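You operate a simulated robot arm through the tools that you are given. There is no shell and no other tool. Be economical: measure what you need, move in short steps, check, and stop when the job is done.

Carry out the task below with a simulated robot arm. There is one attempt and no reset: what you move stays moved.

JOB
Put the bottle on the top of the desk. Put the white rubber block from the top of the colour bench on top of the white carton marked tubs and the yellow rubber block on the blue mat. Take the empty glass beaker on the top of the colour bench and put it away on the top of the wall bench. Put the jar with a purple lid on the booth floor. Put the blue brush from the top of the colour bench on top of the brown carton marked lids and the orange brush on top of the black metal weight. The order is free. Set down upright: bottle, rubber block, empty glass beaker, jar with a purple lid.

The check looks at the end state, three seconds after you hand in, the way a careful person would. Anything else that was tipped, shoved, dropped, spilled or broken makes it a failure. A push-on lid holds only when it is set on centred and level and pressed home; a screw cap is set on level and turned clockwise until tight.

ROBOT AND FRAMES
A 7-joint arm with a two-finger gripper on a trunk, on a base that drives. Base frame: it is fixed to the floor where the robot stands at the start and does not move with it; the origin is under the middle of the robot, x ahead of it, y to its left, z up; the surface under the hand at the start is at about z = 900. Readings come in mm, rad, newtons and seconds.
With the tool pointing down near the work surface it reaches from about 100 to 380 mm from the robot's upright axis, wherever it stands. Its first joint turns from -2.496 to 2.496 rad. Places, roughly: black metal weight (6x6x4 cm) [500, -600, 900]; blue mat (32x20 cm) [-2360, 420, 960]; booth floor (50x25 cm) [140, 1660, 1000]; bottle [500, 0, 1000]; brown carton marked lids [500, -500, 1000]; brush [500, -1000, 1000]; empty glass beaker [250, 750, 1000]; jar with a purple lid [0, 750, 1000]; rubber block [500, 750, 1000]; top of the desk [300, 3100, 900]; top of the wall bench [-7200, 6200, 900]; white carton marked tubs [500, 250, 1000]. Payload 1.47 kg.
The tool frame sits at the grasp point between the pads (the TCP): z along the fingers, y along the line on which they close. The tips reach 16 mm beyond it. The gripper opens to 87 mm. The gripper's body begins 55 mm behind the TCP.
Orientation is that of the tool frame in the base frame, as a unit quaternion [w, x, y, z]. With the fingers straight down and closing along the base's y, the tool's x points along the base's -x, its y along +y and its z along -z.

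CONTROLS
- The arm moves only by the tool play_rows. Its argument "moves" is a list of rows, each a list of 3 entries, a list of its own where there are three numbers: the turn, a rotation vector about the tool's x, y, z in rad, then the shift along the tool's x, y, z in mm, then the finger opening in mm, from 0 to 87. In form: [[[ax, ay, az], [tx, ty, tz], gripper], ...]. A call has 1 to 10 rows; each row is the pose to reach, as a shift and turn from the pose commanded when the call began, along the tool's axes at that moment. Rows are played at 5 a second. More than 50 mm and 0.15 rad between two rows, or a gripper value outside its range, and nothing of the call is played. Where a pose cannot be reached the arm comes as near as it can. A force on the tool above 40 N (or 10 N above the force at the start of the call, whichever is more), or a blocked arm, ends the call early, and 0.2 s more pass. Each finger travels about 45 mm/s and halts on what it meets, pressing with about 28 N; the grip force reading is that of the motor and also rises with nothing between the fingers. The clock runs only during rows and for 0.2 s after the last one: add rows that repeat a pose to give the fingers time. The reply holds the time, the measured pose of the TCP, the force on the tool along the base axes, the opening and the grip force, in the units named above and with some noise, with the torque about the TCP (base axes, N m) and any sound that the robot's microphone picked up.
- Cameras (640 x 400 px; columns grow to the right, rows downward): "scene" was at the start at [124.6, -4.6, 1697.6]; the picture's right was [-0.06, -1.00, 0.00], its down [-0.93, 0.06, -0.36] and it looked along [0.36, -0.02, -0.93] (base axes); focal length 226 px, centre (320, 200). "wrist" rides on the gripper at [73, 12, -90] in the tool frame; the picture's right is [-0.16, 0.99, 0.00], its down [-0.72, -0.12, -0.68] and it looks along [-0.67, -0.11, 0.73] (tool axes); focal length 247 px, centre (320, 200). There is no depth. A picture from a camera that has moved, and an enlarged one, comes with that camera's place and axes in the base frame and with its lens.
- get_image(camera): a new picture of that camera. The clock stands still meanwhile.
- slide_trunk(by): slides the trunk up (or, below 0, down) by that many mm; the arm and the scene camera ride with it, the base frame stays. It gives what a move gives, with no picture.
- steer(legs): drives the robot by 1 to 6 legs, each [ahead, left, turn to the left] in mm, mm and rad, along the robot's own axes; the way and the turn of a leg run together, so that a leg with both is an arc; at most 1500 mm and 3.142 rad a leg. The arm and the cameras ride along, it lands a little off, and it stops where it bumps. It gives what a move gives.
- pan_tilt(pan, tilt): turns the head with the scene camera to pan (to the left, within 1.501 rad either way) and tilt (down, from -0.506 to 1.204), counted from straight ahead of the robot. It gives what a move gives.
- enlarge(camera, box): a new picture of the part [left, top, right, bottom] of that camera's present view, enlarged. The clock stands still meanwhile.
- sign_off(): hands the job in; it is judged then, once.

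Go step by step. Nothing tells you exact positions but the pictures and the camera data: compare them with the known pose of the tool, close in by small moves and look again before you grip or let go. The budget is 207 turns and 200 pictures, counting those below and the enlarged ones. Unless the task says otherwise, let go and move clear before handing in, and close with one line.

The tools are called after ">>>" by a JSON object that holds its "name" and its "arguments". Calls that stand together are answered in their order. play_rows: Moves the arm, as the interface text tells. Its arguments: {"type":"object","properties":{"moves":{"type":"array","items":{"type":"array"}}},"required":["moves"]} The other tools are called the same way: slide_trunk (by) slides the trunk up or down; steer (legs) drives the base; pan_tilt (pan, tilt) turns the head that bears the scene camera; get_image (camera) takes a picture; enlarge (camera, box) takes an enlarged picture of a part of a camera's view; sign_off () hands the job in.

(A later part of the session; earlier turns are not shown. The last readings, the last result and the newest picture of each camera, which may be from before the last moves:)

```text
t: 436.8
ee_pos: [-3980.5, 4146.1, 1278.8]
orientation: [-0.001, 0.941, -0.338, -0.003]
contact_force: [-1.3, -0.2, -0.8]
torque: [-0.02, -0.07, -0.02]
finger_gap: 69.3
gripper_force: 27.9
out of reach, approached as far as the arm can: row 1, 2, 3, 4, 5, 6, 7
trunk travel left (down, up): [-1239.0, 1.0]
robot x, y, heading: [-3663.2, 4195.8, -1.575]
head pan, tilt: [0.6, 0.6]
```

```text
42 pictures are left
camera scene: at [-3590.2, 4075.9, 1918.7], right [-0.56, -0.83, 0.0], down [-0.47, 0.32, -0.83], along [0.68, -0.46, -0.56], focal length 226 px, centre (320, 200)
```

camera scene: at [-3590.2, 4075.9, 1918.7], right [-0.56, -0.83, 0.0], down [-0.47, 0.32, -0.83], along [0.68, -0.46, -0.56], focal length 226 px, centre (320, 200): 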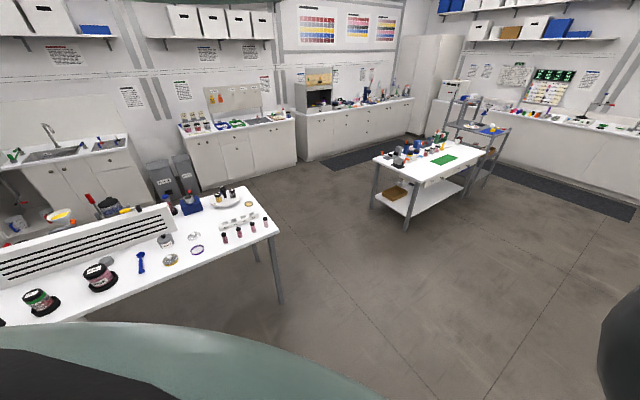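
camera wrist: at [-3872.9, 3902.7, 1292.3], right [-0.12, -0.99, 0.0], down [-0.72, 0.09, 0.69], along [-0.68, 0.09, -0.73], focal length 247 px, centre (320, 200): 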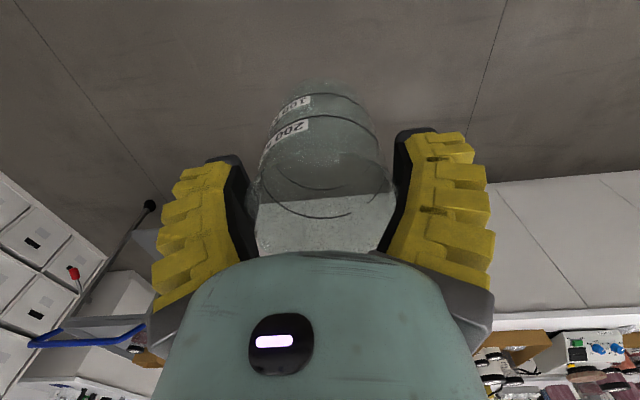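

The arm now points west. Drive north to y≈5690, then west along the shelf front, stopping short of the cart to look.

>>> {"name": "steer", "arguments": {"legs": [[-1490, 0, 0.004], [0, -950, 0]]}}

>>> {"name": "get_image", "arguments": {"camera": "wrist"}}

>>> {"name": "pan_tilt", "arguments": {"pan": -1.4, "tilt": 0.6}}

>>> {"name": "get_image", "arguments": {"camera": "scene"}}

```text
t: 448.9
ee_pos: [-4942.7, 5651.6, 1278.7]
orientation: [-0.002, 0.945, -0.327, -0.002]
contact_force: [0.4, -0.5, -0.8]
torque: [0.0, -0.01, 0.01]
finger_gap: 67.6
gripper_force: 27.3
trunk travel left (down, up): [-1239.0, 1.0]
robot x, y, heading: [-4624.7, 5711.4, -1.549]
head pan, tilt: [0.6, 0.6]
```

```text
41 pictures are left
camera wrist: at [-4892.6, 5598.1, 1367.1], right [-0.73, -0.68, 0.0], down [-0.5, 0.53, 0.68], along [-0.46, 0.5, -0.73], focal length 247 px, centre (320, 200)
```

wrist: 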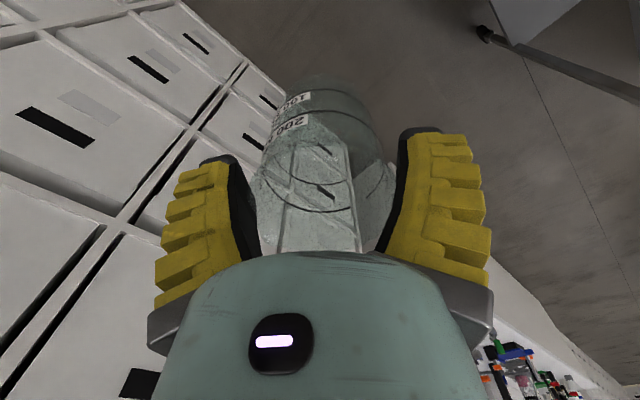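

```text
t: 450.8
ee_pos: [-4941.9, 5652.0, 1278.6]
orientation: [-0.001, 0.945, -0.328, -0.002]
contact_force: [-0.6, 0.2, -0.7]
torque: [0.03, -0.02, -0.01]
finger_gap: 67.4
gripper_force: 28.1
trunk travel left (down, up): [-1239.0, 1.0]
robot x, y, heading: [-4625.1, 5705.1, -1.546]
head pan, tilt: [-1.4, 0.6]
```

```text
40 pictures are left
camera scene: at [-4550.5, 5589.5, 1918.6], right [-0.54, -0.84, 0.0], down [-0.47, 0.31, -0.83], along [0.69, -0.45, -0.56], focal length 226 px, centre (320, 200)
```

scene: 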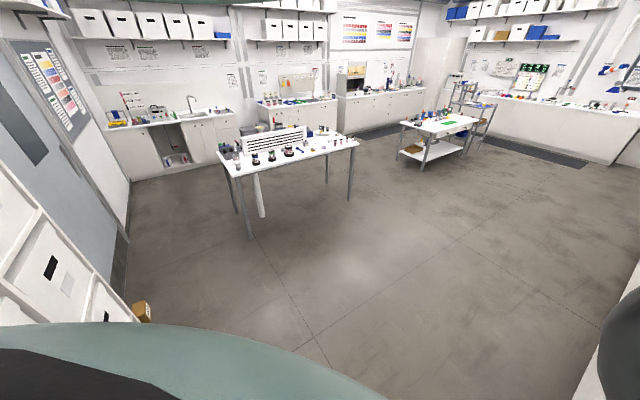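

Continue west 480 mm (base stays between cart and shelf) and look again.

>>> {"name": "steer", "arguments": {"legs": [[0, -480, -0.024]]}}

>>> {"name": "get_image", "arguments": {"camera": "wrist"}}

```text
t: 453.7
ee_pos: [-5430.2, 5659.4, 1278.7]
orientation: [-0.001, 0.94, -0.342, -0.002]
contact_force: [0.9, 0.0, -1.8]
torque: [-0.01, -0.01, -0.02]
finger_gap: 66.8
gripper_force: 27.8
trunk travel left (down, up): [-1239.0, 1.0]
robot x, y, heading: [-5111.2, 5704.1, -1.582]
head pan, tilt: [-1.4, 0.6]
```

```text
39 pictures are left
camera wrist: at [-5382.5, 5603.8, 1367.1], right [-0.76, -0.65, 0.0], down [-0.48, 0.55, 0.68], along [-0.45, 0.52, -0.73], focal length 247 px, centre (320, 200)
```

wrist: 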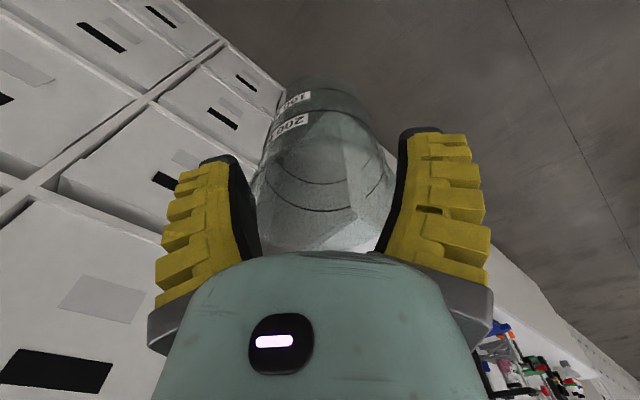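

The bench's near end (free of items up to x≈−6300) begins near (−5720,5735). Move 210 mm further west, then extend the arm over the bench.

>>> {"name": "steer", "arguments": {"legs": [[0, -210, 0.012]]}}

>>> {"name": "get_image", "arguments": {"camera": "wrist"}}

```text
t: 455.4
ee_pos: [-5640.1, 5656.1, 1278.1]
orientation: [-0.002, 0.942, -0.336, -0.002]
contact_force: [1.1, 0.1, -0.7]
torque: [-0.03, -0.02, -0.01]
finger_gap: 66.8
gripper_force: 28.3
trunk travel left (down, up): [-1239.0, 1.0]
robot x, y, heading: [-5322.9, 5707.1, -1.568]
head pan, tilt: [-1.4, 0.6]
```

```text
38 pictures are left
camera wrist: at [-5592.1, 5601.3, 1367.0], right [-0.75, -0.66, 0.0], down [-0.49, 0.54, 0.68], along [-0.45, 0.51, -0.73], focal length 247 px, centre (320, 200)
```

wrist: 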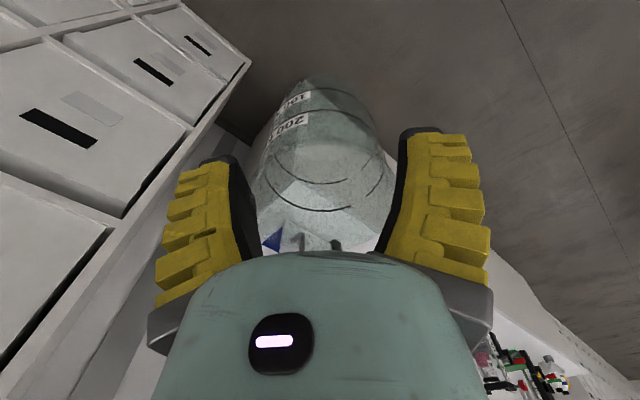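

>>> {"name": "enlarge", "arguments": {"camera": "wrist", "box": [220, 60, 440, 260]}}

>>> {"name": "enlarge", "arguments": {"camera": "wrist", "box": [440, 220, 640, 400]}}

```text
2.00 times, centred on (330, 160) of wrist
camera zoom: at [-5592.1, 5601.3, 1367.0], right [-0.75, -0.66, 0.0], down [-0.49, 0.54, 0.68], along [-0.45, 0.51, -0.73], focal length 494 px, centre (300, 280)
```

zoom: 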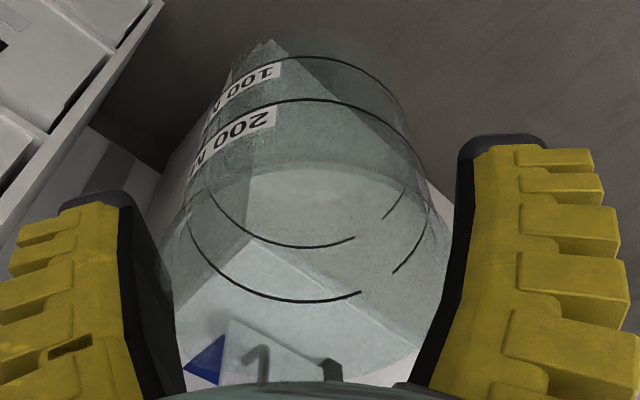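

```text
2.22 times, centred on (540, 310) of wrist
camera zoom: at [-5592.1, 5601.3, 1367.0], right [-0.75, -0.66, 0.0], down [-0.49, 0.54, 0.68], along [-0.45, 0.51, -0.73], focal length 549 px, centre (-169, -44)
```

zoom: 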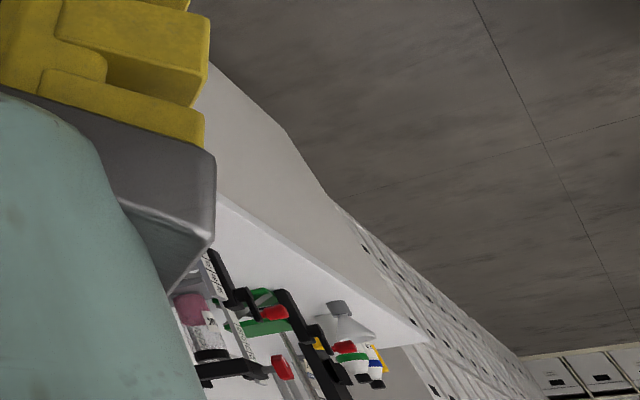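

The bench's end corner is at about (−5790,5919). A better way: go back out, face north with the arm straight ahead but retracted, then slide west along the passage.

>>> {"name": "steer", "arguments": {"legs": [[0, 1200, 0], [400, 0, 0], [0, 0, 1.57], [0, 0, 1.57]]}}

>>> {"name": "play_rows", "arguments": {"moves": [[[0, 0, -0.14], [35.6, 27.4, 0], 20], [[0, 0, -0.28], [74.6, 49.5, 5], 20], [[0, 0, -0.42], [116.4, 66, 12], 20], [[0, 0, -0.56], [160, 76.5, 20], 20], [[0, 0, -0.7], [204.8, 80.8, 30], 20], [[0, 0, -0.84], [249.7, 78.8, 40], 20], [[0, 0, -0.98], [293.8, 70.7, 50], 20], [[0, 0, -1.12], [336.5, 56.4, 60], 20], [[0, 0, -1.26], [376.5, 36.2, 70], 20], [[0, 0, -1.26], [376.5, 36.2, 70], 20]]}}

>>> {"name": "get_image", "arguments": {"camera": "wrist"}}

```text
t: 471.3
ee_pos: [-3790.3, 5379.7, 1278.4]
orientation: [0.002, 0.321, 0.947, -0.002]
contact_force: [-0.4, 0.5, 0.9]
torque: [-0.01, -0.02, 0.02]
finger_gap: 26.3
gripper_force: 4.5
trunk travel left (down, up): [-1239.0, 1.0]
robot x, y, heading: [-4104.1, 5319.8, 1.607]
head pan, tilt: [-1.4, 0.6]
```

```text
t: 473.5
ee_pos: [-4024.6, 5730.3, 1236.1]
orientation: [0.001, -0.297, 0.955, -0.002]
contact_force: [0.3, -0.7, -0.1]
torque: [0.06, -0.02, -0.02]
finger_gap: 26.4
gripper_force: 5.1
out of reach, approached as far as the arm can: row 6, 7, 8, 9, 10
trunk travel left (down, up): [-1239.0, 1.0]
robot x, y, heading: [-4104.6, 5316.4, 1.601]
head pan, tilt: [-1.4, 0.6]
```

```text
35 pictures are left
camera wrist: at [-4092.1, 5699.5, 1323.9], right [-0.43, 0.9, -0.01], down [0.66, 0.32, 0.68], along [0.62, 0.29, -0.73], focal length 247 px, centre (320, 200)
```

wrist: 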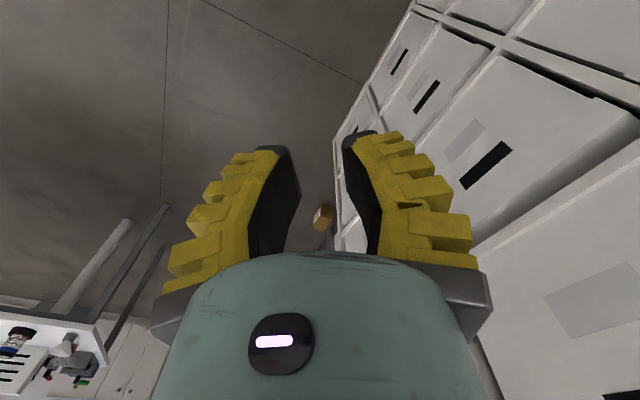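

The fingers are empty: the beaker has slipped out during the drive. I must find it; no sound was reported. Look around.

>>> {"name": "pan_tilt", "arguments": {"pan": 0.6, "tilt": 0.9}}

>>> {"name": "get_image", "arguments": {"camera": "scene"}}

```text
t: 475.4
ee_pos: [-4024.5, 5731.4, 1234.6]
orientation: [0.0, -0.298, 0.954, -0.003]
contact_force: [0.0, -0.4, 0.0]
torque: [0.0, 0.01, -0.04]
finger_gap: 26.6
gripper_force: 4.2
trunk travel left (down, up): [-1239.0, 1.0]
robot x, y, heading: [-4106.2, 5317.2, 1.605]
head pan, tilt: [0.6, 0.901]
```

```text
34 pictures are left
camera scene: at [-4176.4, 5429.2, 1899.4], right [0.53, 0.85, 0.0], down [0.62, -0.39, -0.68], along [-0.57, 0.36, -0.74], focal length 226 px, centre (320, 200)
```

scene: 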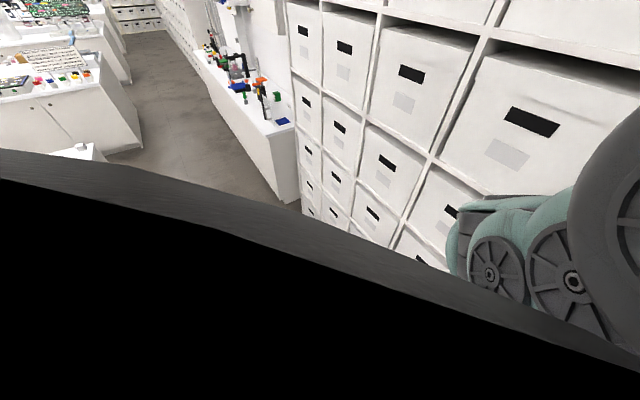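

>>> {"name": "pan_tilt", "arguments": {"pan": 0.6, "tilt": 0.55}}

>>> {"name": "get_image", "arguments": {"camera": "scene"}}

>>> {"name": "steer", "arguments": {"legs": [[-1000, 0, 0]]}}

>>> {"name": "get_image", "arguments": {"camera": "scene"}}

```text
t: 476.2
ee_pos: [-4025.7, 5730.4, 1235.0]
orientation: [-0.001, -0.299, 0.954, -0.002]
contact_force: [-0.9, 0.0, 0.2]
torque: [0.03, 0.0, 0.01]
finger_gap: 26.2
gripper_force: 4.8
trunk travel left (down, up): [-1239.0, 1.0]
robot x, y, heading: [-4107.9, 5320.3, 1.611]
head pan, tilt: [0.6, 0.55]
```

```text
33 pictures are left
camera scene: at [-4183.2, 5433.2, 1915.4], right [0.53, 0.85, 0.0], down [0.5, -0.32, -0.8], along [-0.68, 0.43, -0.6], focal length 226 px, centre (320, 200)
```

scene: 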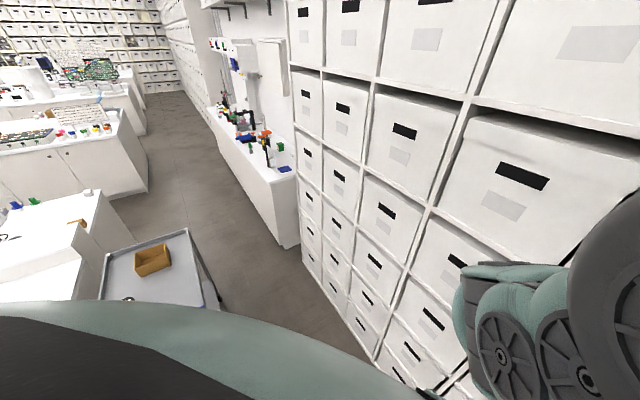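

```text
t: 481.3
ee_pos: [-3991.8, 4750.5, 1235.8]
orientation: [-0.001, -0.289, 0.957, -0.003]
contact_force: [0.4, -0.2, -0.5]
torque: [-0.02, 0.01, -0.01]
finger_gap: 26.5
gripper_force: 5.1
trunk travel left (down, up): [-1239.0, 1.0]
robot x, y, heading: [-4083.8, 4339.9, 1.586]
head pan, tilt: [0.6, 0.55]
```

```text
32 pictures are left
camera scene: at [-4156.5, 4457.3, 1917.6], right [0.55, 0.84, 0.0], down [0.48, -0.31, -0.82], along [-0.68, 0.45, -0.57], focal length 226 px, centre (320, 200)
```

scene: 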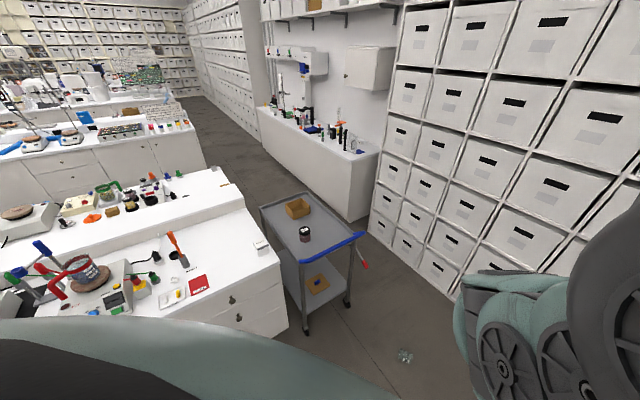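

There is something on the floor near (405,356) in the picture; I'll enlarge it.

>>> {"name": "enlarge", "arguments": {"camera": "scene", "box": [375, 336, 439, 376]}}

```text
10.00 times, centred on (407, 356) of scene
camera zoom: at [-4156.5, 4457.3, 1917.6], right [0.55, 0.84, 0.0], down [0.48, -0.31, -0.82], along [-0.68, 0.45, -0.57], focal length 2259 px, centre (-550, -1360)
```

zoom: 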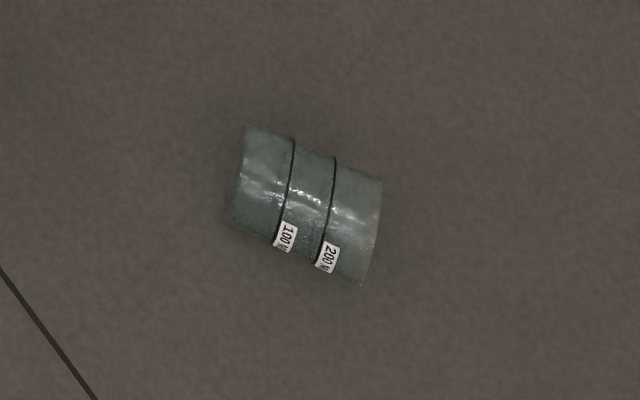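

The beaker is intact, lying on the floor near (−4392,5372), rim pointing about 30° from +x. I can pick it up sideways and turn it upright by tilting. Position the hand above it first.

>>> {"name": "play_rows", "arguments": {"moves": [[[0, 0, 0], [0, 0, 0], 60], [[0, 0, 0], [0, 0, 0], 87], [[0, 0, 0], [0, 0, 0], 87]]}}

>>> {"name": "steer", "arguments": {"legs": [[600, 0, 0], [0, 370, 0]]}}

>>> {"name": "get_image", "arguments": {"camera": "wrist"}}

```text
t: 482.1
ee_pos: [-3991.7, 4750.2, 1234.3]
orientation: [0.0, -0.289, 0.957, -0.003]
contact_force: [-0.3, -0.7, 0.4]
torque: [0.02, -0.01, 0.0]
finger_gap: 87.1
gripper_force: 0.2
trunk travel left (down, up): [-1239.0, 1.0]
robot x, y, heading: [-4078.6, 4340.5, 1.585]
head pan, tilt: [0.6, 0.55]
```

```text
t: 487.4
ee_pos: [-4355.6, 5331.7, 1235.8]
orientation: [0.001, -0.283, 0.959, -0.002]
contact_force: [-0.4, 0.4, -0.1]
torque: [-0.03, 0.03, -0.01]
finger_gap: 86.8
gripper_force: 0.0
trunk travel left (down, up): [-1239.0, 1.0]
robot x, y, heading: [-4448.6, 4924.3, 1.573]
head pan, tilt: [0.6, 0.55]
```

```text
30 pictures are left
camera wrist: at [-4423.5, 5303.4, 1324.1], right [-0.4, 0.91, -0.01], down [0.67, 0.3, 0.68], along [0.62, 0.27, -0.73], focal length 247 px, centre (320, 200)
```

wrist: 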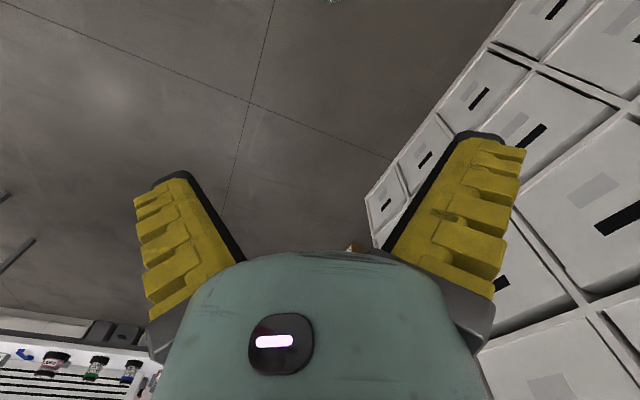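

The beaker is just at the picture's top edge. Lower the trunk by 850 mm and look.

>>> {"name": "slide_trunk", "arguments": {"by": -850}}

>>> {"name": "get_image", "arguments": {"camera": "wrist"}}

```text
refused: -850 is not a number from -400 to 400
```

```text
29 pictures are left
camera wrist: at [-4423.5, 5303.4, 1324.1], right [-0.4, 0.91, -0.01], down [0.67, 0.3, 0.68], along [0.62, 0.27, -0.73], focal length 247 px, centre (320, 200)
```

wrist: 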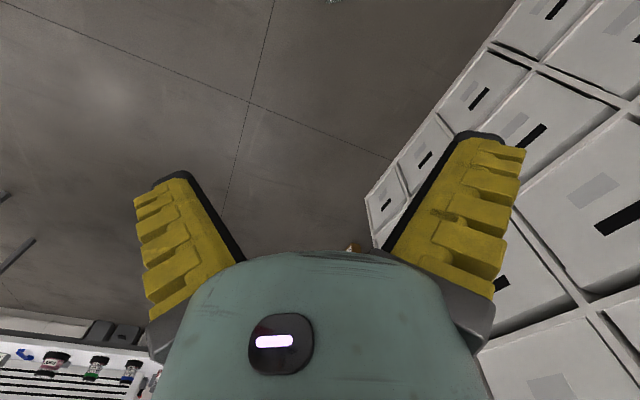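

>>> {"name": "slide_trunk", "arguments": {"by": -400}}

>>> {"name": "slide_trunk", "arguments": {"by": -400}}

>>> {"name": "get_image", "arguments": {"camera": "wrist"}}

```text
t: 491.2
ee_pos: [-4356.3, 5332.5, 835.1]
orientation: [0.001, -0.283, 0.959, -0.002]
contact_force: [-0.9, -0.1, -0.3]
torque: [0.03, 0.0, 0.02]
finger_gap: 87.1
gripper_force: 0.1
trunk travel left (down, up): [-839.0, 401.0]
robot x, y, heading: [-4452.9, 4922.1, 1.572]
head pan, tilt: [0.6, 0.55]
```

```text
t: 495.0
ee_pos: [-4354.6, 5333.2, 435.7]
orientation: [0.0, -0.283, 0.959, -0.002]
contact_force: [1.1, -0.4, -0.8]
torque: [0.03, -0.01, 0.04]
finger_gap: 86.8
gripper_force: 0.1
trunk travel left (down, up): [-439.0, 801.0]
robot x, y, heading: [-4449.5, 4922.3, 1.573]
head pan, tilt: [0.6, 0.55]
```

```text
28 pictures are left
camera wrist: at [-4423.5, 5303.4, 524.1], right [-0.4, 0.91, -0.01], down [0.67, 0.3, 0.68], along [0.62, 0.27, -0.73], focal length 247 px, centre (320, 200)
```

wrist: 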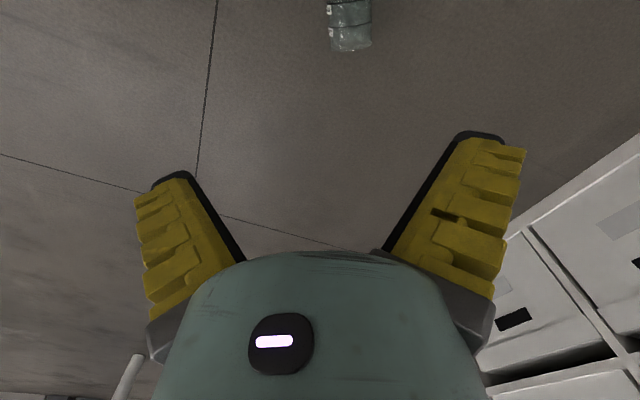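

Beaker aligned with the tool's x-axis. Shift the base to centre the grip point (≈ −4397,5366), and tilt the tool 0.35 rad inward.

>>> {"name": "steer", "arguments": {"legs": [[33, 42, 0]]}}

>>> {"name": "play_rows", "arguments": {"moves": [[[0, 0.12, 0], [0, 0, 0], 87], [[0, 0.24, 0], [0, 0, 0], 87], [[0, 0.35, 0], [0, 0, 0], 87], [[0, 0.35, 0], [0, 0, 0], 87]]}}

>>> {"name": "slide_trunk", "arguments": {"by": -230}}

>>> {"name": "get_image", "arguments": {"camera": "wrist"}}

```text
t: 496.0
ee_pos: [-4397.3, 5363.5, 435.3]
orientation: [-0.001, -0.284, 0.959, -0.003]
contact_force: [-0.5, -0.9, -0.7]
torque: [-0.04, -0.03, 0.02]
finger_gap: 87.0
gripper_force: 0.1
trunk travel left (down, up): [-439.0, 801.0]
robot x, y, heading: [-4491.3, 4953.7, 1.572]
head pan, tilt: [0.6, 0.55]
```

```text
t: 497.0
ee_pos: [-4397.6, 5363.5, 436.7]
orientation: [-0.167, -0.279, 0.944, -0.053]
contact_force: [-0.4, -0.1, 0.0]
torque: [-0.02, 0.04, 0.01]
finger_gap: 86.9
gripper_force: 0.0
trunk travel left (down, up): [-439.0, 801.0]
robot x, y, heading: [-4489.2, 4955.1, 1.569]
head pan, tilt: [0.6, 0.55]
```

```text
t: 499.6
ee_pos: [-4420.7, 5363.0, 243.0]
orientation: [-0.183, -0.28, 0.941, -0.048]
contact_force: [-0.1, -0.1, 0.2]
torque: [0.0, 0.03, 0.0]
finger_gap: 86.9
gripper_force: 0.0
trunk travel left (down, up): [-249.0, 991.0]
robot x, y, heading: [-4460.4, 4954.4, 1.574]
head pan, tilt: [0.6, 0.55]
stopped: the arm was blocked; the commanded pose is now the measured one
```

```text
27 pictures are left
camera wrist: at [-4455.9, 5354.1, 353.4], right [-0.41, 0.91, -0.05], down [0.84, 0.4, 0.36], along [0.35, 0.11, -0.93], focal length 247 px, centre (320, 200)
```

wrist: 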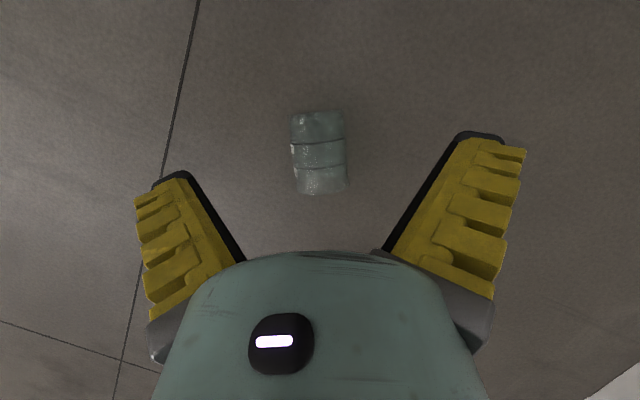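

The descent was blocked by something on the arm's upper part. Look with the scene camera before going on.

>>> {"name": "get_image", "arguments": {"camera": "scene"}}

```text
26 pictures are left
camera scene: at [-4567.2, 5073.3, 936.5], right [0.56, 0.83, -0.02], down [0.41, -0.29, -0.87], along [-0.72, 0.48, -0.5], focal length 226 px, centre (320, 200)
```

scene: 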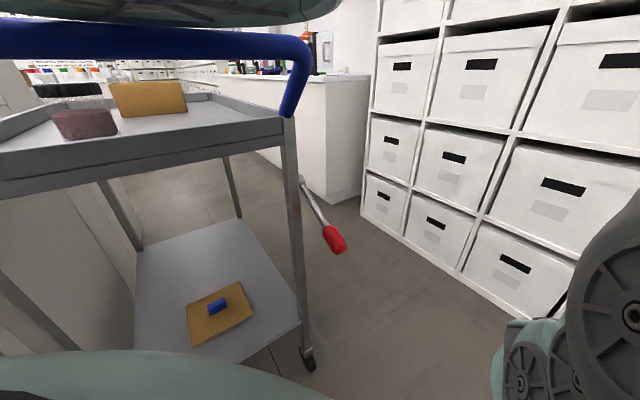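

The head shell met the cart's handle (the cart seems unmoved). Raise, shift the robot east away from the handle, and re-centre with the arm.

>>> {"name": "slide_trunk", "arguments": {"by": 60}}

>>> {"name": "steer", "arguments": {"legs": [[0, -110, 0]]}}

>>> {"name": "play_rows", "arguments": {"moves": [[[0, 0, 0.03], [16, 16, 6], 87], [[0, 0, 0.06], [32, 32, 12], 87], [[0, 0, 0.08], [50, 46, 19], 87], [[0, 0, 0.08], [50, 46, 19], 87]]}}

>>> {"name": "get_image", "arguments": {"camera": "wrist"}}

>>> {"name": "get_image", "arguments": {"camera": "scene"}}

```text
t: 500.6
ee_pos: [-4361.6, 5362.5, 305.8]
orientation: [-0.164, -0.279, 0.945, -0.053]
contact_force: [0.8, -0.5, -0.3]
torque: [0.02, 0.0, -0.01]
finger_gap: 86.7
gripper_force: 0.1
trunk travel left (down, up): [-309.0, 931.0]
robot x, y, heading: [-4454.6, 4954.9, 1.572]
head pan, tilt: [0.6, 0.55]
```

```text
t: 501.8
ee_pos: [-4254.8, 5364.0, 304.9]
orientation: [-0.166, -0.279, 0.944, -0.052]
contact_force: [0.8, 0.2, 0.6]
torque: [0.0, 0.0, -0.02]
finger_gap: 87.0
gripper_force: 0.1
trunk travel left (down, up): [-309.0, 931.0]
robot x, y, heading: [-4345.7, 4957.4, 1.573]
head pan, tilt: [0.6, 0.55]
```

```text
t: 502.8
ee_pos: [-4324.3, 5373.3, 304.6]
orientation: [-0.165, -0.241, 0.955, -0.059]
contact_force: [-0.5, -0.2, 0.2]
torque: [0.02, 0.04, -0.01]
finger_gap: 87.3
gripper_force: 0.0
trunk travel left (down, up): [-309.0, 931.0]
robot x, y, heading: [-4347.1, 4954.6, 1.576]
head pan, tilt: [0.6, 0.55]
```

```text
25 pictures are left
camera wrist: at [-4365.4, 5369.3, 412.3], right [-0.34, 0.94, -0.09], down [0.85, 0.35, 0.4], along [0.4, 0.06, -0.91], focal length 247 px, centre (320, 200)
```

wrist: 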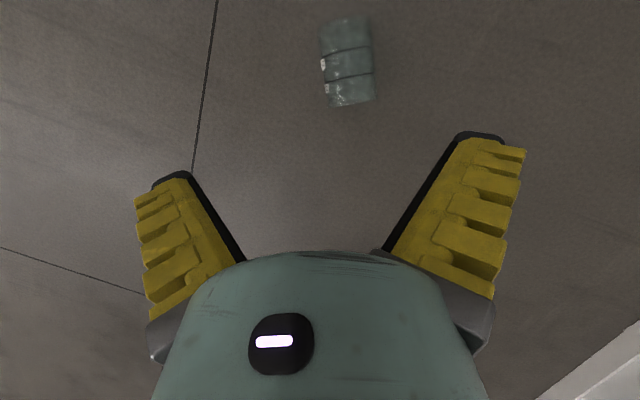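

```text
24 pictures are left
camera scene: at [-4422.5, 5073.4, 992.6], right [0.56, 0.83, 0.0], down [0.43, -0.29, -0.85], along [-0.71, 0.48, -0.52], focal length 226 px, centre (320, 200)
```

scene: 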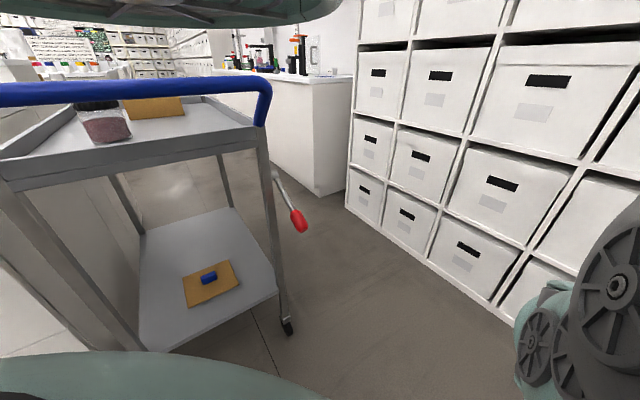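

Cart fine. Re-centre on the beaker's grip point (≈ −4387,5366).

>>> {"name": "play_rows", "arguments": {"moves": [[[0, 0, 0], [28, 12, 10], 87], [[0, 0, 0], [55, 24, 20], 87], [[0, 0, 0], [55, 24, 20], 87]]}}

>>> {"name": "slide_trunk", "arguments": {"by": -150}}

>>> {"name": "get_image", "arguments": {"camera": "wrist"}}

```text
t: 503.6
ee_pos: [-4385.6, 5368.1, 304.0]
orientation: [-0.163, -0.24, 0.955, -0.058]
contact_force: [0.7, -0.1, -0.6]
torque: [-0.01, 0.05, 0.0]
finger_gap: 86.9
gripper_force: 0.0
trunk travel left (down, up): [-309.0, 931.0]
robot x, y, heading: [-4343.1, 4953.3, 1.571]
head pan, tilt: [0.6, 0.55]
```

```text
t: 505.3
ee_pos: [-4388.5, 5368.6, 154.0]
orientation: [-0.165, -0.242, 0.954, -0.058]
contact_force: [1.1, 0.7, 0.0]
torque: [0.0, 0.01, 0.0]
finger_gap: 87.3
gripper_force: 0.0
trunk travel left (down, up): [-159.0, 1081.0]
robot x, y, heading: [-4352.1, 4953.3, 1.576]
head pan, tilt: [0.6, 0.55]
```

```text
23 pictures are left
camera wrist: at [-4429.3, 5364.0, 261.3], right [-0.34, 0.94, -0.09], down [0.85, 0.35, 0.4], along [0.4, 0.06, -0.91], focal length 247 px, centre (320, 200)
```

wrist: 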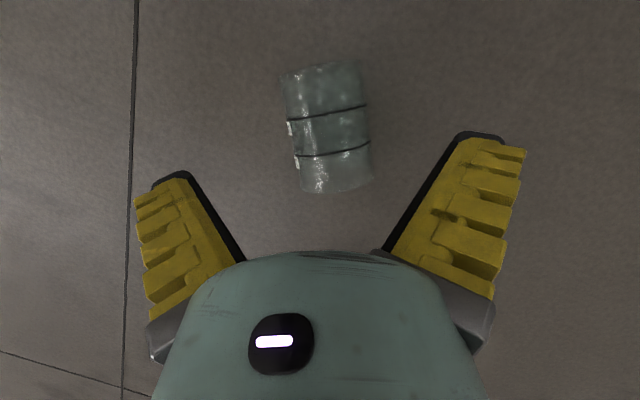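

Well centred. Lower to z≈42 and close.

>>> {"name": "slide_trunk", "arguments": {"by": -112}}

>>> {"name": "get_image", "arguments": {"camera": "wrist"}}

```text
t: 506.8
ee_pos: [-4388.8, 5367.8, 41.5]
orientation: [-0.165, -0.241, 0.955, -0.057]
contact_force: [-0.3, 0.0, -0.4]
torque: [0.02, -0.02, 0.0]
finger_gap: 87.1
gripper_force: 0.1
trunk travel left (down, up): [-47.0, 1193.0]
robot x, y, heading: [-4347.3, 4954.5, 1.574]
head pan, tilt: [0.6, 0.55]
```

```text
22 pictures are left
camera wrist: at [-4429.3, 5364.0, 149.3], right [-0.34, 0.94, -0.09], down [0.85, 0.35, 0.4], along [0.4, 0.06, -0.91], focal length 247 px, centre (320, 200)
```

wrist: 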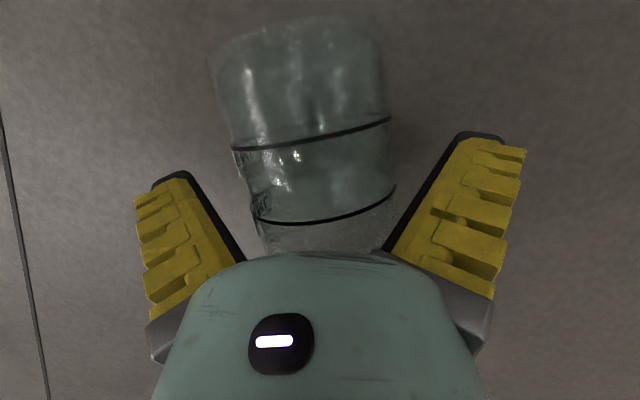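

Aligned closely enough. Close with full force and lift slightly.

>>> {"name": "play_rows", "arguments": {"moves": [[[0, 0, -0.05], [0, 0, 0], 80], [[0, 0, -0.05], [0, 0, 0], 60], [[0, 0, -0.05], [0, 0, 0], 40], [[0, 0, -0.05], [0, 0, 0], 20], [[0, 0, -0.05], [0, 0, 0], 0], [[0, 0, -0.05], [0, 0, 0], 0], [[0, 0, -0.05], [0, 0, 0], 0]]}}

>>> {"name": "slide_trunk", "arguments": {"by": 60}}

>>> {"name": "get_image", "arguments": {"camera": "wrist"}}

```text
t: 508.4
ee_pos: [-4388.9, 5367.1, 41.7]
orientation: [-0.166, -0.265, 0.948, -0.054]
contact_force: [-0.7, -0.9, 3.2]
torque: [0.04, -0.15, -0.04]
finger_gap: 67.7
gripper_force: 27.7
trunk travel left (down, up): [-47.0, 1193.0]
robot x, y, heading: [-4348.6, 4953.9, 1.576]
head pan, tilt: [0.6, 0.55]
```

```text
t: 509.4
ee_pos: [-4388.0, 5367.2, 101.1]
orientation: [-0.166, -0.265, 0.948, -0.054]
contact_force: [-0.5, -0.7, -1.3]
torque: [0.01, -0.03, 0.01]
finger_gap: 66.7
gripper_force: 28.3
trunk travel left (down, up): [-107.0, 1133.0]
robot x, y, heading: [-4343.6, 4949.6, 1.572]
head pan, tilt: [0.6, 0.55]
```

```text
21 pictures are left
camera wrist: at [-4428.0, 5359.5, 209.0], right [-0.39, 0.92, -0.07], down [0.84, 0.38, 0.39], along [0.39, 0.09, -0.92], focal length 247 px, centre (320, 200)
```

wrist: 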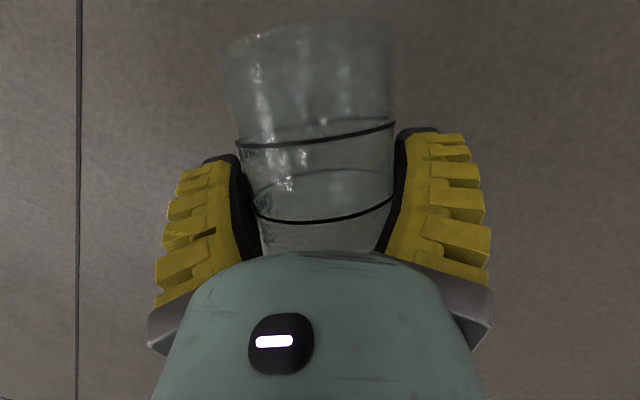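

The beaker is now gripped firmly around its body. Raise it, move clear of the cart, and turn the robot to face west.

>>> {"name": "slide_trunk", "arguments": {"by": 400}}

>>> {"name": "slide_trunk", "arguments": {"by": 400}}

>>> {"name": "slide_trunk", "arguments": {"by": 250}}

>>> {"name": "steer", "arguments": {"legs": [[0, -400, 0], [0, 0, 1.57]]}}

>>> {"name": "get_image", "arguments": {"camera": "wrist"}}

```text
t: 513.2
ee_pos: [-4387.7, 5367.8, 501.5]
orientation: [-0.167, -0.265, 0.948, -0.054]
contact_force: [-0.5, -0.2, -1.0]
torque: [-0.01, -0.03, 0.01]
finger_gap: 66.3
gripper_force: 28.2
trunk travel left (down, up): [-507.0, 733.0]
robot x, y, heading: [-4347.8, 4956.9, 1.575]
head pan, tilt: [0.6, 0.55]
```

```text
t: 517.0
ee_pos: [-4387.5, 5368.1, 900.6]
orientation: [-0.166, -0.264, 0.949, -0.055]
contact_force: [-0.6, 0.4, -1.1]
torque: [0.0, 0.0, -0.04]
finger_gap: 66.2
gripper_force: 27.5
trunk travel left (down, up): [-907.0, 333.0]
robot x, y, heading: [-4346.2, 4950.1, 1.571]
head pan, tilt: [0.6, 0.55]
```

```text
t: 519.6
ee_pos: [-4387.6, 5367.1, 1151.0]
orientation: [-0.166, -0.264, 0.949, -0.054]
contact_force: [-0.5, -0.8, -1.2]
torque: [0.0, -0.01, 0.0]
finger_gap: 66.0
gripper_force: 28.2
trunk travel left (down, up): [-1157.0, 83.0]
robot x, y, heading: [-4346.1, 4955.4, 1.577]
head pan, tilt: [0.6, 0.55]
```

```text
t: 526.0
ee_pos: [-4356.6, 4892.5, 1151.3]
orientation: [0.075, 0.87, -0.46, 0.158]
contact_force: [0.5, 0.0, -1.5]
torque: [0.03, 0.02, 0.01]
finger_gap: 65.8
gripper_force: 28.0
trunk travel left (down, up): [-1157.0, 83.0]
robot x, y, heading: [-3949.0, 4954.4, -3.084]
head pan, tilt: [0.6, 0.55]
```

```text
20 pictures are left
camera wrist: at [-4347.3, 4854.7, 1259.1], right [-0.9, -0.43, -0.07], down [-0.42, 0.82, 0.39], along [-0.11, 0.38, -0.92], focal length 247 px, centre (320, 200)
```

wrist: 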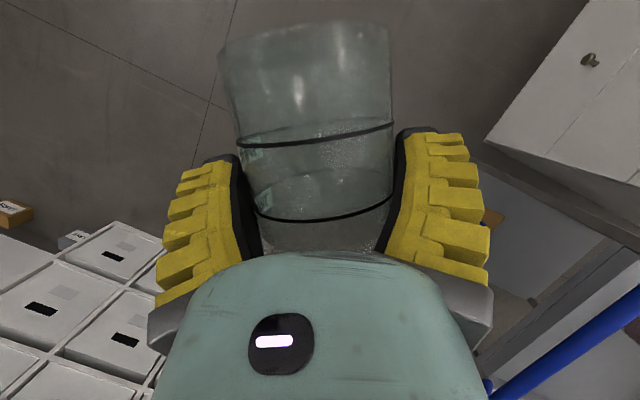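

Held well. Move north to y≈5650, then west up to the cart and check alignment.

>>> {"name": "steer", "arguments": {"legs": [[0, 0, -0.058], [0, -695, 0], [600, 0, 0]]}}

```text
t: 533.4
ee_pos: [-4963.2, 5616.0, 1150.1]
orientation: [0.079, 0.858, -0.484, 0.156]
contact_force: [1.0, 0.4, -1.5]
torque: [0.01, -0.02, 0.01]
finger_gap: 65.4
gripper_force: 28.6
trunk travel left (down, up): [-1157.0, 83.0]
robot x, y, heading: [-4548.1, 5656.8, -3.14]
head pan, tilt: [0.6, 0.55]
```

>>> {"name": "steer", "arguments": {"legs": [[700, 0, 0]]}}

>>> {"name": "get_image", "arguments": {"camera": "wrist"}}

```text
t: 537.2
ee_pos: [-5671.6, 5607.5, 1150.0]
orientation: [0.078, 0.86, -0.48, 0.156]
contact_force: [0.2, -0.5, -0.6]
torque: [0.01, -0.02, 0.02]
finger_gap: 65.3
gripper_force: 27.6
trunk travel left (down, up): [-1157.0, 83.0]
robot x, y, heading: [-5258.7, 5652.0, -3.131]
head pan, tilt: [0.6, 0.55]
```

```text
19 pictures are left
camera wrist: at [-5664.2, 5569.4, 1259.1], right [-0.92, -0.39, -0.07], down [-0.39, 0.83, 0.39], along [-0.1, 0.39, -0.92], focal length 247 px, centre (320, 200)
```

wrist: 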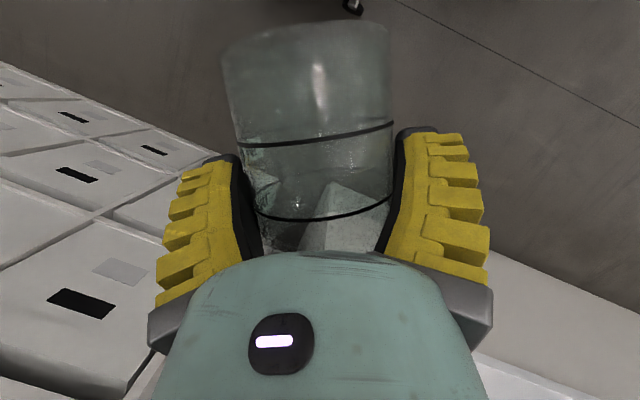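

Passing fine. Continue west past the cart, step south a little, then turn north to face the bench.

>>> {"name": "steer", "arguments": {"legs": [[690, 0, -0.01], [0, 300, 0], [0, 0, -1.57]]}}

>>> {"name": "get_image", "arguments": {"camera": "wrist"}}

>>> {"name": "get_image", "arguments": {"camera": "scene"}}

```text
t: 546.6
ee_pos: [-5976.8, 5749.8, 1151.0]
orientation: [-0.167, -0.245, 0.954, -0.05]
contact_force: [0.1, -0.3, -1.7]
torque: [-0.01, -0.03, -0.01]
finger_gap: 64.3
gripper_force: 28.5
trunk travel left (down, up): [-1157.0, 83.0]
robot x, y, heading: [-5952.0, 5336.3, 1.525]
head pan, tilt: [0.6, 0.55]
```

```text
18 pictures are left
camera wrist: at [-6016.3, 5744.9, 1259.1], right [-0.35, 0.94, -0.07], down [0.85, 0.35, 0.39], along [0.39, 0.08, -0.92], focal length 247 px, centre (320, 200)
```

wrist: 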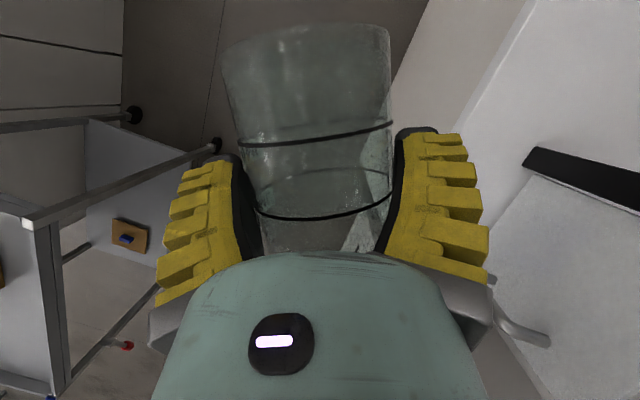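

```text
17 pictures are left
camera scene: at [-6022.9, 5458.6, 1840.7], right [0.59, 0.81, 0.0], down [0.42, -0.31, -0.85], along [-0.69, 0.51, -0.52], focal length 226 px, centre (320, 200)
```

scene: 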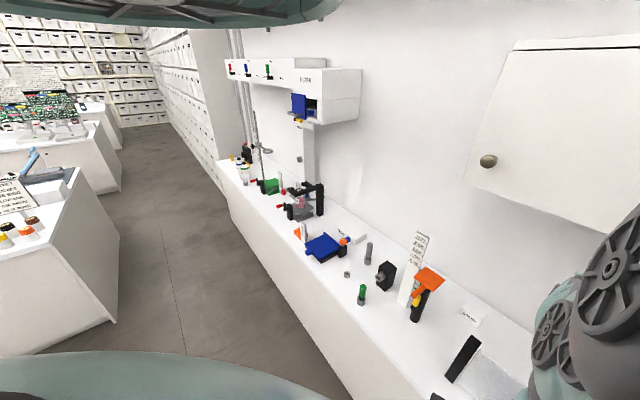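

The beaker is held. A free area of the bench is around (−6200,5990). Shift west, and yaw the tool so that it will tilt straight toward the bench.

>>> {"name": "steer", "arguments": {"legs": [[0, 223, 0.045]]}}

>>> {"name": "play_rows", "arguments": {"moves": [[[0.046, 0, -0.124], [0, 0, 0], 0], [[0.091, 0, -0.248], [0, 0, 0], 0], [[0.137, 0, -0.372], [0, 0, 0], 0], [[0.182, 0, -0.496], [0, 0, 0], 0], [[0.228, 0, -0.62], [0, 0, 0], 0], [[0.273, 0, -0.744], [0, 0, 0], 0], [[0.319, 0, -0.868], [0, 0, 0], 0], [[0.352, 0, -0.958], [0, 0, 0], 0], [[0.352, 0, -0.958], [0, 0, 0], 0]]}}

>>> {"name": "get_image", "arguments": {"camera": "wrist"}}

```text
t: 548.3
ee_pos: [-6214.9, 5752.9, 1150.6]
orientation: [-0.166, -0.266, 0.948, -0.054]
contact_force: [-0.7, -0.3, -1.2]
torque: [0.0, -0.04, 0.01]
finger_gap: 64.5
gripper_force: 28.8
trunk travel left (down, up): [-1157.0, 83.0]
robot x, y, heading: [-6170.9, 5340.2, 1.577]
head pan, tilt: [0.6, 0.55]
```

```text
t: 550.3
ee_pos: [-6214.7, 5753.1, 1150.9]
orientation: [-0.125, -0.695, 0.696, -0.132]
contact_force: [0.4, -0.1, -1.3]
torque: [0.03, -0.01, 0.01]
finger_gap: 64.3
gripper_force: 28.1
trunk travel left (down, up): [-1157.0, 83.0]
robot x, y, heading: [-6178.2, 5339.3, 1.58]
head pan, tilt: [0.6, 0.55]
```

```text
16 pictures are left
camera wrist: at [-6229.0, 5717.3, 1259.9], right [-0.99, 0.15, -0.07], down [0.11, 0.92, 0.38], along [0.12, 0.37, -0.92], focal length 247 px, centre (320, 200)
```

wrist: 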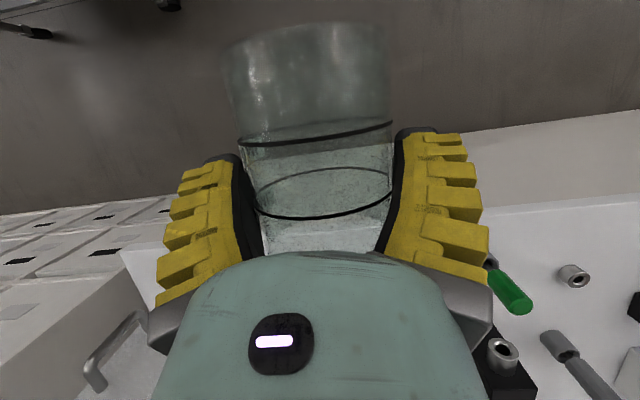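

Now tilt the tool outward about the wrist, bringing the beaker upright over the bench.

>>> {"name": "play_rows", "arguments": {"moves": [[[0, -0.13, 0], [-25.9, 0, -1.7], 0], [[0, -0.26, 0], [-51.4, 0, -6.7], 0], [[0, -0.39, 0], [-76, 0, -15.1], 0], [[0, -0.52, 0], [-99.4, 0, -26.4], 0], [[0, -0.65, 0], [-121, 0, -40.8], 0], [[0, -0.78, 0], [-140.7, 0, -57.8], 0], [[0, -0.91, 0], [-157.9, 0, -77.2], 0], [[0, -1.04, 0], [-172.5, 0, -98.8], 0], [[0, -1.17, 0], [-184.1, 0, -122], 0], [[0, -1.3, 0], [-192.7, 0, -146.5], 0]]}}

>>> {"name": "get_image", "arguments": {"camera": "wrist"}}

```text
t: 552.5
ee_pos: [-6216.1, 5985.9, 1221.1]
orientation: [-0.322, 0.632, -0.63, -0.316]
contact_force: [-0.5, -0.1, -2.0]
torque: [-0.01, 0.03, -0.02]
finger_gap: 64.0
gripper_force: 28.7
trunk travel left (down, up): [-1157.0, 83.0]
robot x, y, heading: [-6170.9, 5344.5, 1.581]
head pan, tilt: [0.6, 0.55]
```

```text
15 pictures are left
camera wrist: at [-6228.5, 5871.2, 1214.8], right [-0.99, 0.09, 0.12], down [0.11, -0.12, 0.99], along [0.11, 0.99, 0.11], focal length 247 px, centre (320, 200)
```

wrist: 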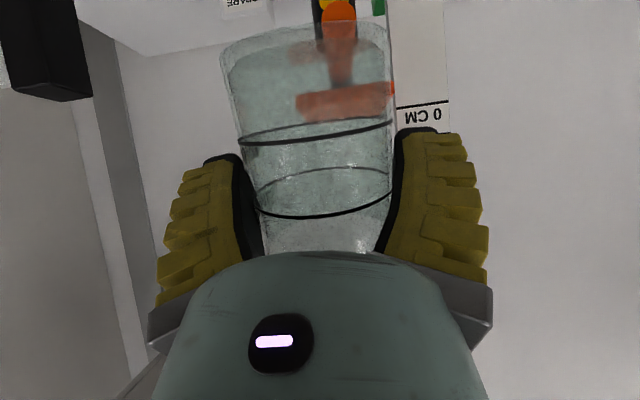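

Nearly upright. Finish the tilt, back up slightly and lower toward the bench.

>>> {"name": "play_rows", "arguments": {"moves": [[[0, -0.13, 0], [-25.9, 0, -1.7], 0], [[0, -0.268, 0], [-53, 0, -7.1], 0], [[0, -0.268, 0], [-53, 0, -7.1], 0]]}}

>>> {"name": "steer", "arguments": {"legs": [[-14, 0, 0]]}}

>>> {"name": "slide_trunk", "arguments": {"by": -250}}

>>> {"name": "get_image", "arguments": {"camera": "wrist"}}

```text
t: 553.3
ee_pos: [-6217.3, 6009.0, 1267.6]
orientation: [-0.404, 0.584, -0.581, -0.398]
contact_force: [-1.1, 0.5, -1.1]
torque: [0.01, -0.01, -0.01]
finger_gap: 63.6
gripper_force: 28.0
trunk travel left (down, up): [-1157.0, 83.0]
robot x, y, heading: [-6174.0, 5337.6, 1.575]
head pan, tilt: [0.6, 0.55]
```

```text
t: 554.1
ee_pos: [-6217.2, 5994.5, 1268.8]
orientation: [-0.403, 0.584, -0.582, -0.397]
contact_force: [-1.6, 0.4, -1.2]
torque: [-0.01, 0.01, 0.0]
finger_gap: 63.8
gripper_force: 28.3
trunk travel left (down, up): [-1157.0, 83.0]
robot x, y, heading: [-6171.7, 5323.5, 1.578]
head pan, tilt: [0.6, 0.55]
```

```text
t: 556.7
ee_pos: [-6215.9, 5994.9, 1017.6]
orientation: [-0.404, 0.584, -0.582, -0.397]
contact_force: [0.3, 0.3, 0.7]
torque: [0.04, -0.01, 0.0]
finger_gap: 0.0
gripper_force: 28.2
trunk travel left (down, up): [-907.0, 333.0]
robot x, y, heading: [-6172.1, 5323.5, 1.58]
head pan, tilt: [0.6, 0.55]
```

```text
14 pictures are left
camera wrist: at [-6228.6, 5886.6, 980.9], right [-0.99, 0.06, 0.14], down [0.11, -0.38, 0.92], along [0.11, 0.92, 0.37], focal length 247 px, centre (320, 200)
```

wrist: 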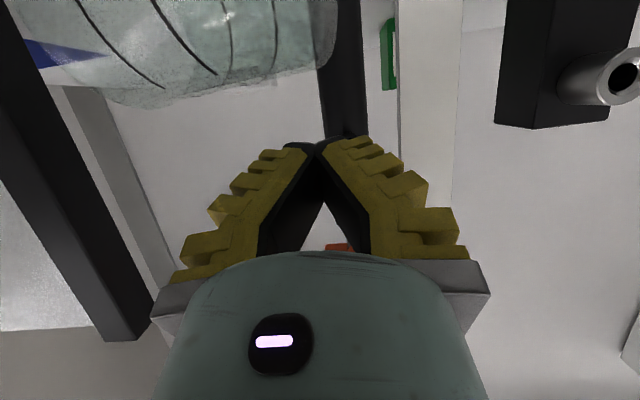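

The beaker slipped out again during the descent, but it lies on the bench top, apparently intact. Back off and look carefully.

>>> {"name": "slide_trunk", "arguments": {"by": 120}}

>>> {"name": "steer", "arguments": {"legs": [[-200, 0, 0]]}}

>>> {"name": "get_image", "arguments": {"camera": "wrist"}}

>>> {"name": "get_image", "arguments": {"camera": "scene"}}

```text
t: 558.2
ee_pos: [-6217.1, 5994.9, 1137.9]
orientation: [-0.403, 0.585, -0.581, -0.398]
contact_force: [0.3, 0.4, 0.1]
torque: [0.02, -0.02, -0.01]
finger_gap: 0.0
gripper_force: 28.1
trunk travel left (down, up): [-1027.0, 213.0]
robot x, y, heading: [-6168.7, 5322.5, 1.578]
head pan, tilt: [0.6, 0.55]
```

```text
t: 559.8
ee_pos: [-6213.5, 5800.3, 1138.4]
orientation: [-0.404, 0.583, -0.582, -0.397]
contact_force: [0.2, -0.4, 0.6]
torque: [0.0, 0.02, -0.01]
finger_gap: 0.0
gripper_force: 27.8
trunk travel left (down, up): [-1027.0, 213.0]
robot x, y, heading: [-6172.2, 5126.9, 1.575]
head pan, tilt: [0.6, 0.55]
```

```text
13 pictures are left
camera wrist: at [-6226.9, 5691.1, 1100.8], right [-0.99, 0.06, 0.14], down [0.11, -0.38, 0.92], along [0.11, 0.92, 0.37], focal length 247 px, centre (320, 200)
```

wrist: 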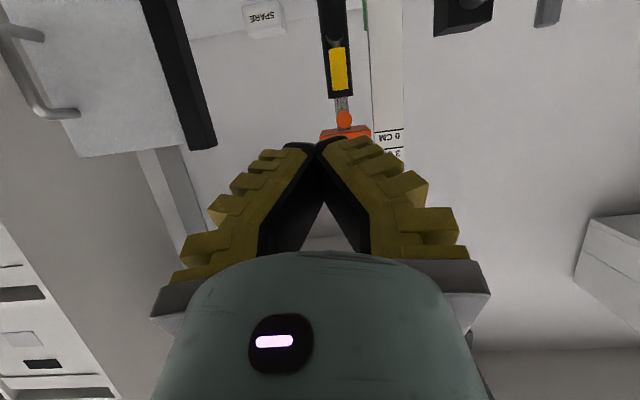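

```text
12 pictures are left
camera scene: at [-6247.7, 5249.0, 1710.7], right [0.56, 0.83, 0.0], down [0.43, -0.29, -0.85], along [-0.71, 0.48, -0.52], focal length 226 px, centre (320, 200)
```

scene: 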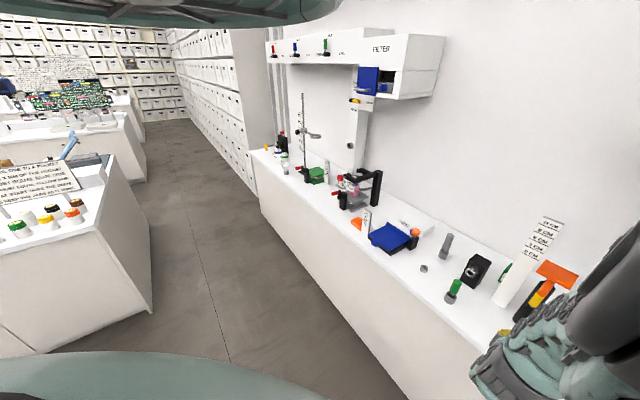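

I'll bring the tool back to pointing down (slightly inward), open it, and look at the beaker from above.

>>> {"name": "play_rows", "arguments": {"moves": [[[0, 0.14, 0], [27.9, 0, -2], 30], [[0, 0.28, 0], [55.3, 0, -7.8], 60], [[0, 0.42, 0], [81.6, 0, -17.4], 87], [[0, 0.56, 0], [106.2, 0, -30.5], 87], [[0, 0.7, 0], [128.8, 0, -47], 87], [[0, 0.84, 0], [148.9, 0, -66.5], 87], [[0, 0.98, 0], [166.1, 0, -88.6], 87], [[0, 1.12, 0], [180, 0, -112.9], 87], [[0, 1.26, 0], [190.4, 0, -138.8], 87], [[0, 1.4, 0], [197.1, 0, -166], 87]]}}

>>> {"name": "slide_trunk", "arguments": {"by": 170}}

>>> {"name": "steer", "arguments": {"legs": [[360, 0, 0]]}}

>>> {"name": "get_image", "arguments": {"camera": "wrist"}}

```text
t: 562.0
ee_pos: [-6214.6, 5574.1, 1013.7]
orientation: [-0.066, -0.702, 0.705, -0.072]
contact_force: [-0.7, 0.2, 0.0]
torque: [-0.03, 0.02, 0.02]
finger_gap: 87.2
gripper_force: 0.1
trunk travel left (down, up): [-1027.0, 213.0]
robot x, y, heading: [-6174.1, 5126.4, 1.576]
head pan, tilt: [0.6, 0.55]
```

```text
t: 563.9
ee_pos: [-6214.7, 5574.9, 1183.8]
orientation: [-0.066, -0.702, 0.706, -0.073]
contact_force: [-0.4, -1.6, 0.1]
torque: [-0.02, 0.01, -0.03]
finger_gap: 87.0
gripper_force: 0.0
trunk travel left (down, up): [-1197.0, 43.0]
robot x, y, heading: [-6174.5, 5134.5, 1.576]
head pan, tilt: [0.6, 0.55]
```

```text
t: 566.1
ee_pos: [-6214.1, 5928.5, 1184.4]
orientation: [-0.066, -0.701, 0.706, -0.072]
contact_force: [0.0, 0.5, -0.2]
torque: [-0.02, 0.03, 0.0]
finger_gap: 86.7
gripper_force: 0.1
trunk travel left (down, up): [-1197.0, 43.0]
robot x, y, heading: [-6172.5, 5483.7, 1.574]
head pan, tilt: [0.6, 0.55]
```

```text
11 pictures are left
camera wrist: at [-6227.8, 5874.8, 1284.4], right [-0.99, 0.16, -0.04], down [0.12, 0.84, 0.53], along [0.12, 0.52, -0.85], focal length 247 px, centre (320, 200)
```

wrist: 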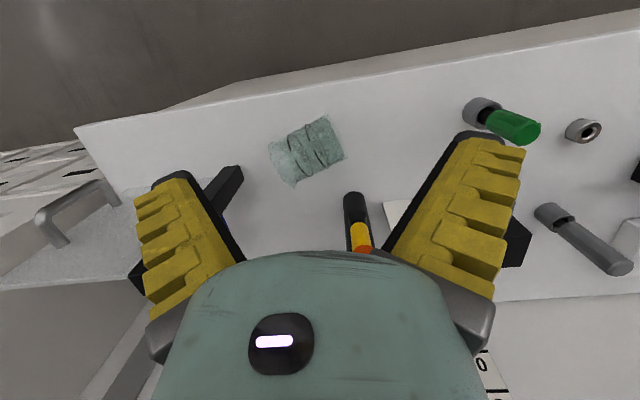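

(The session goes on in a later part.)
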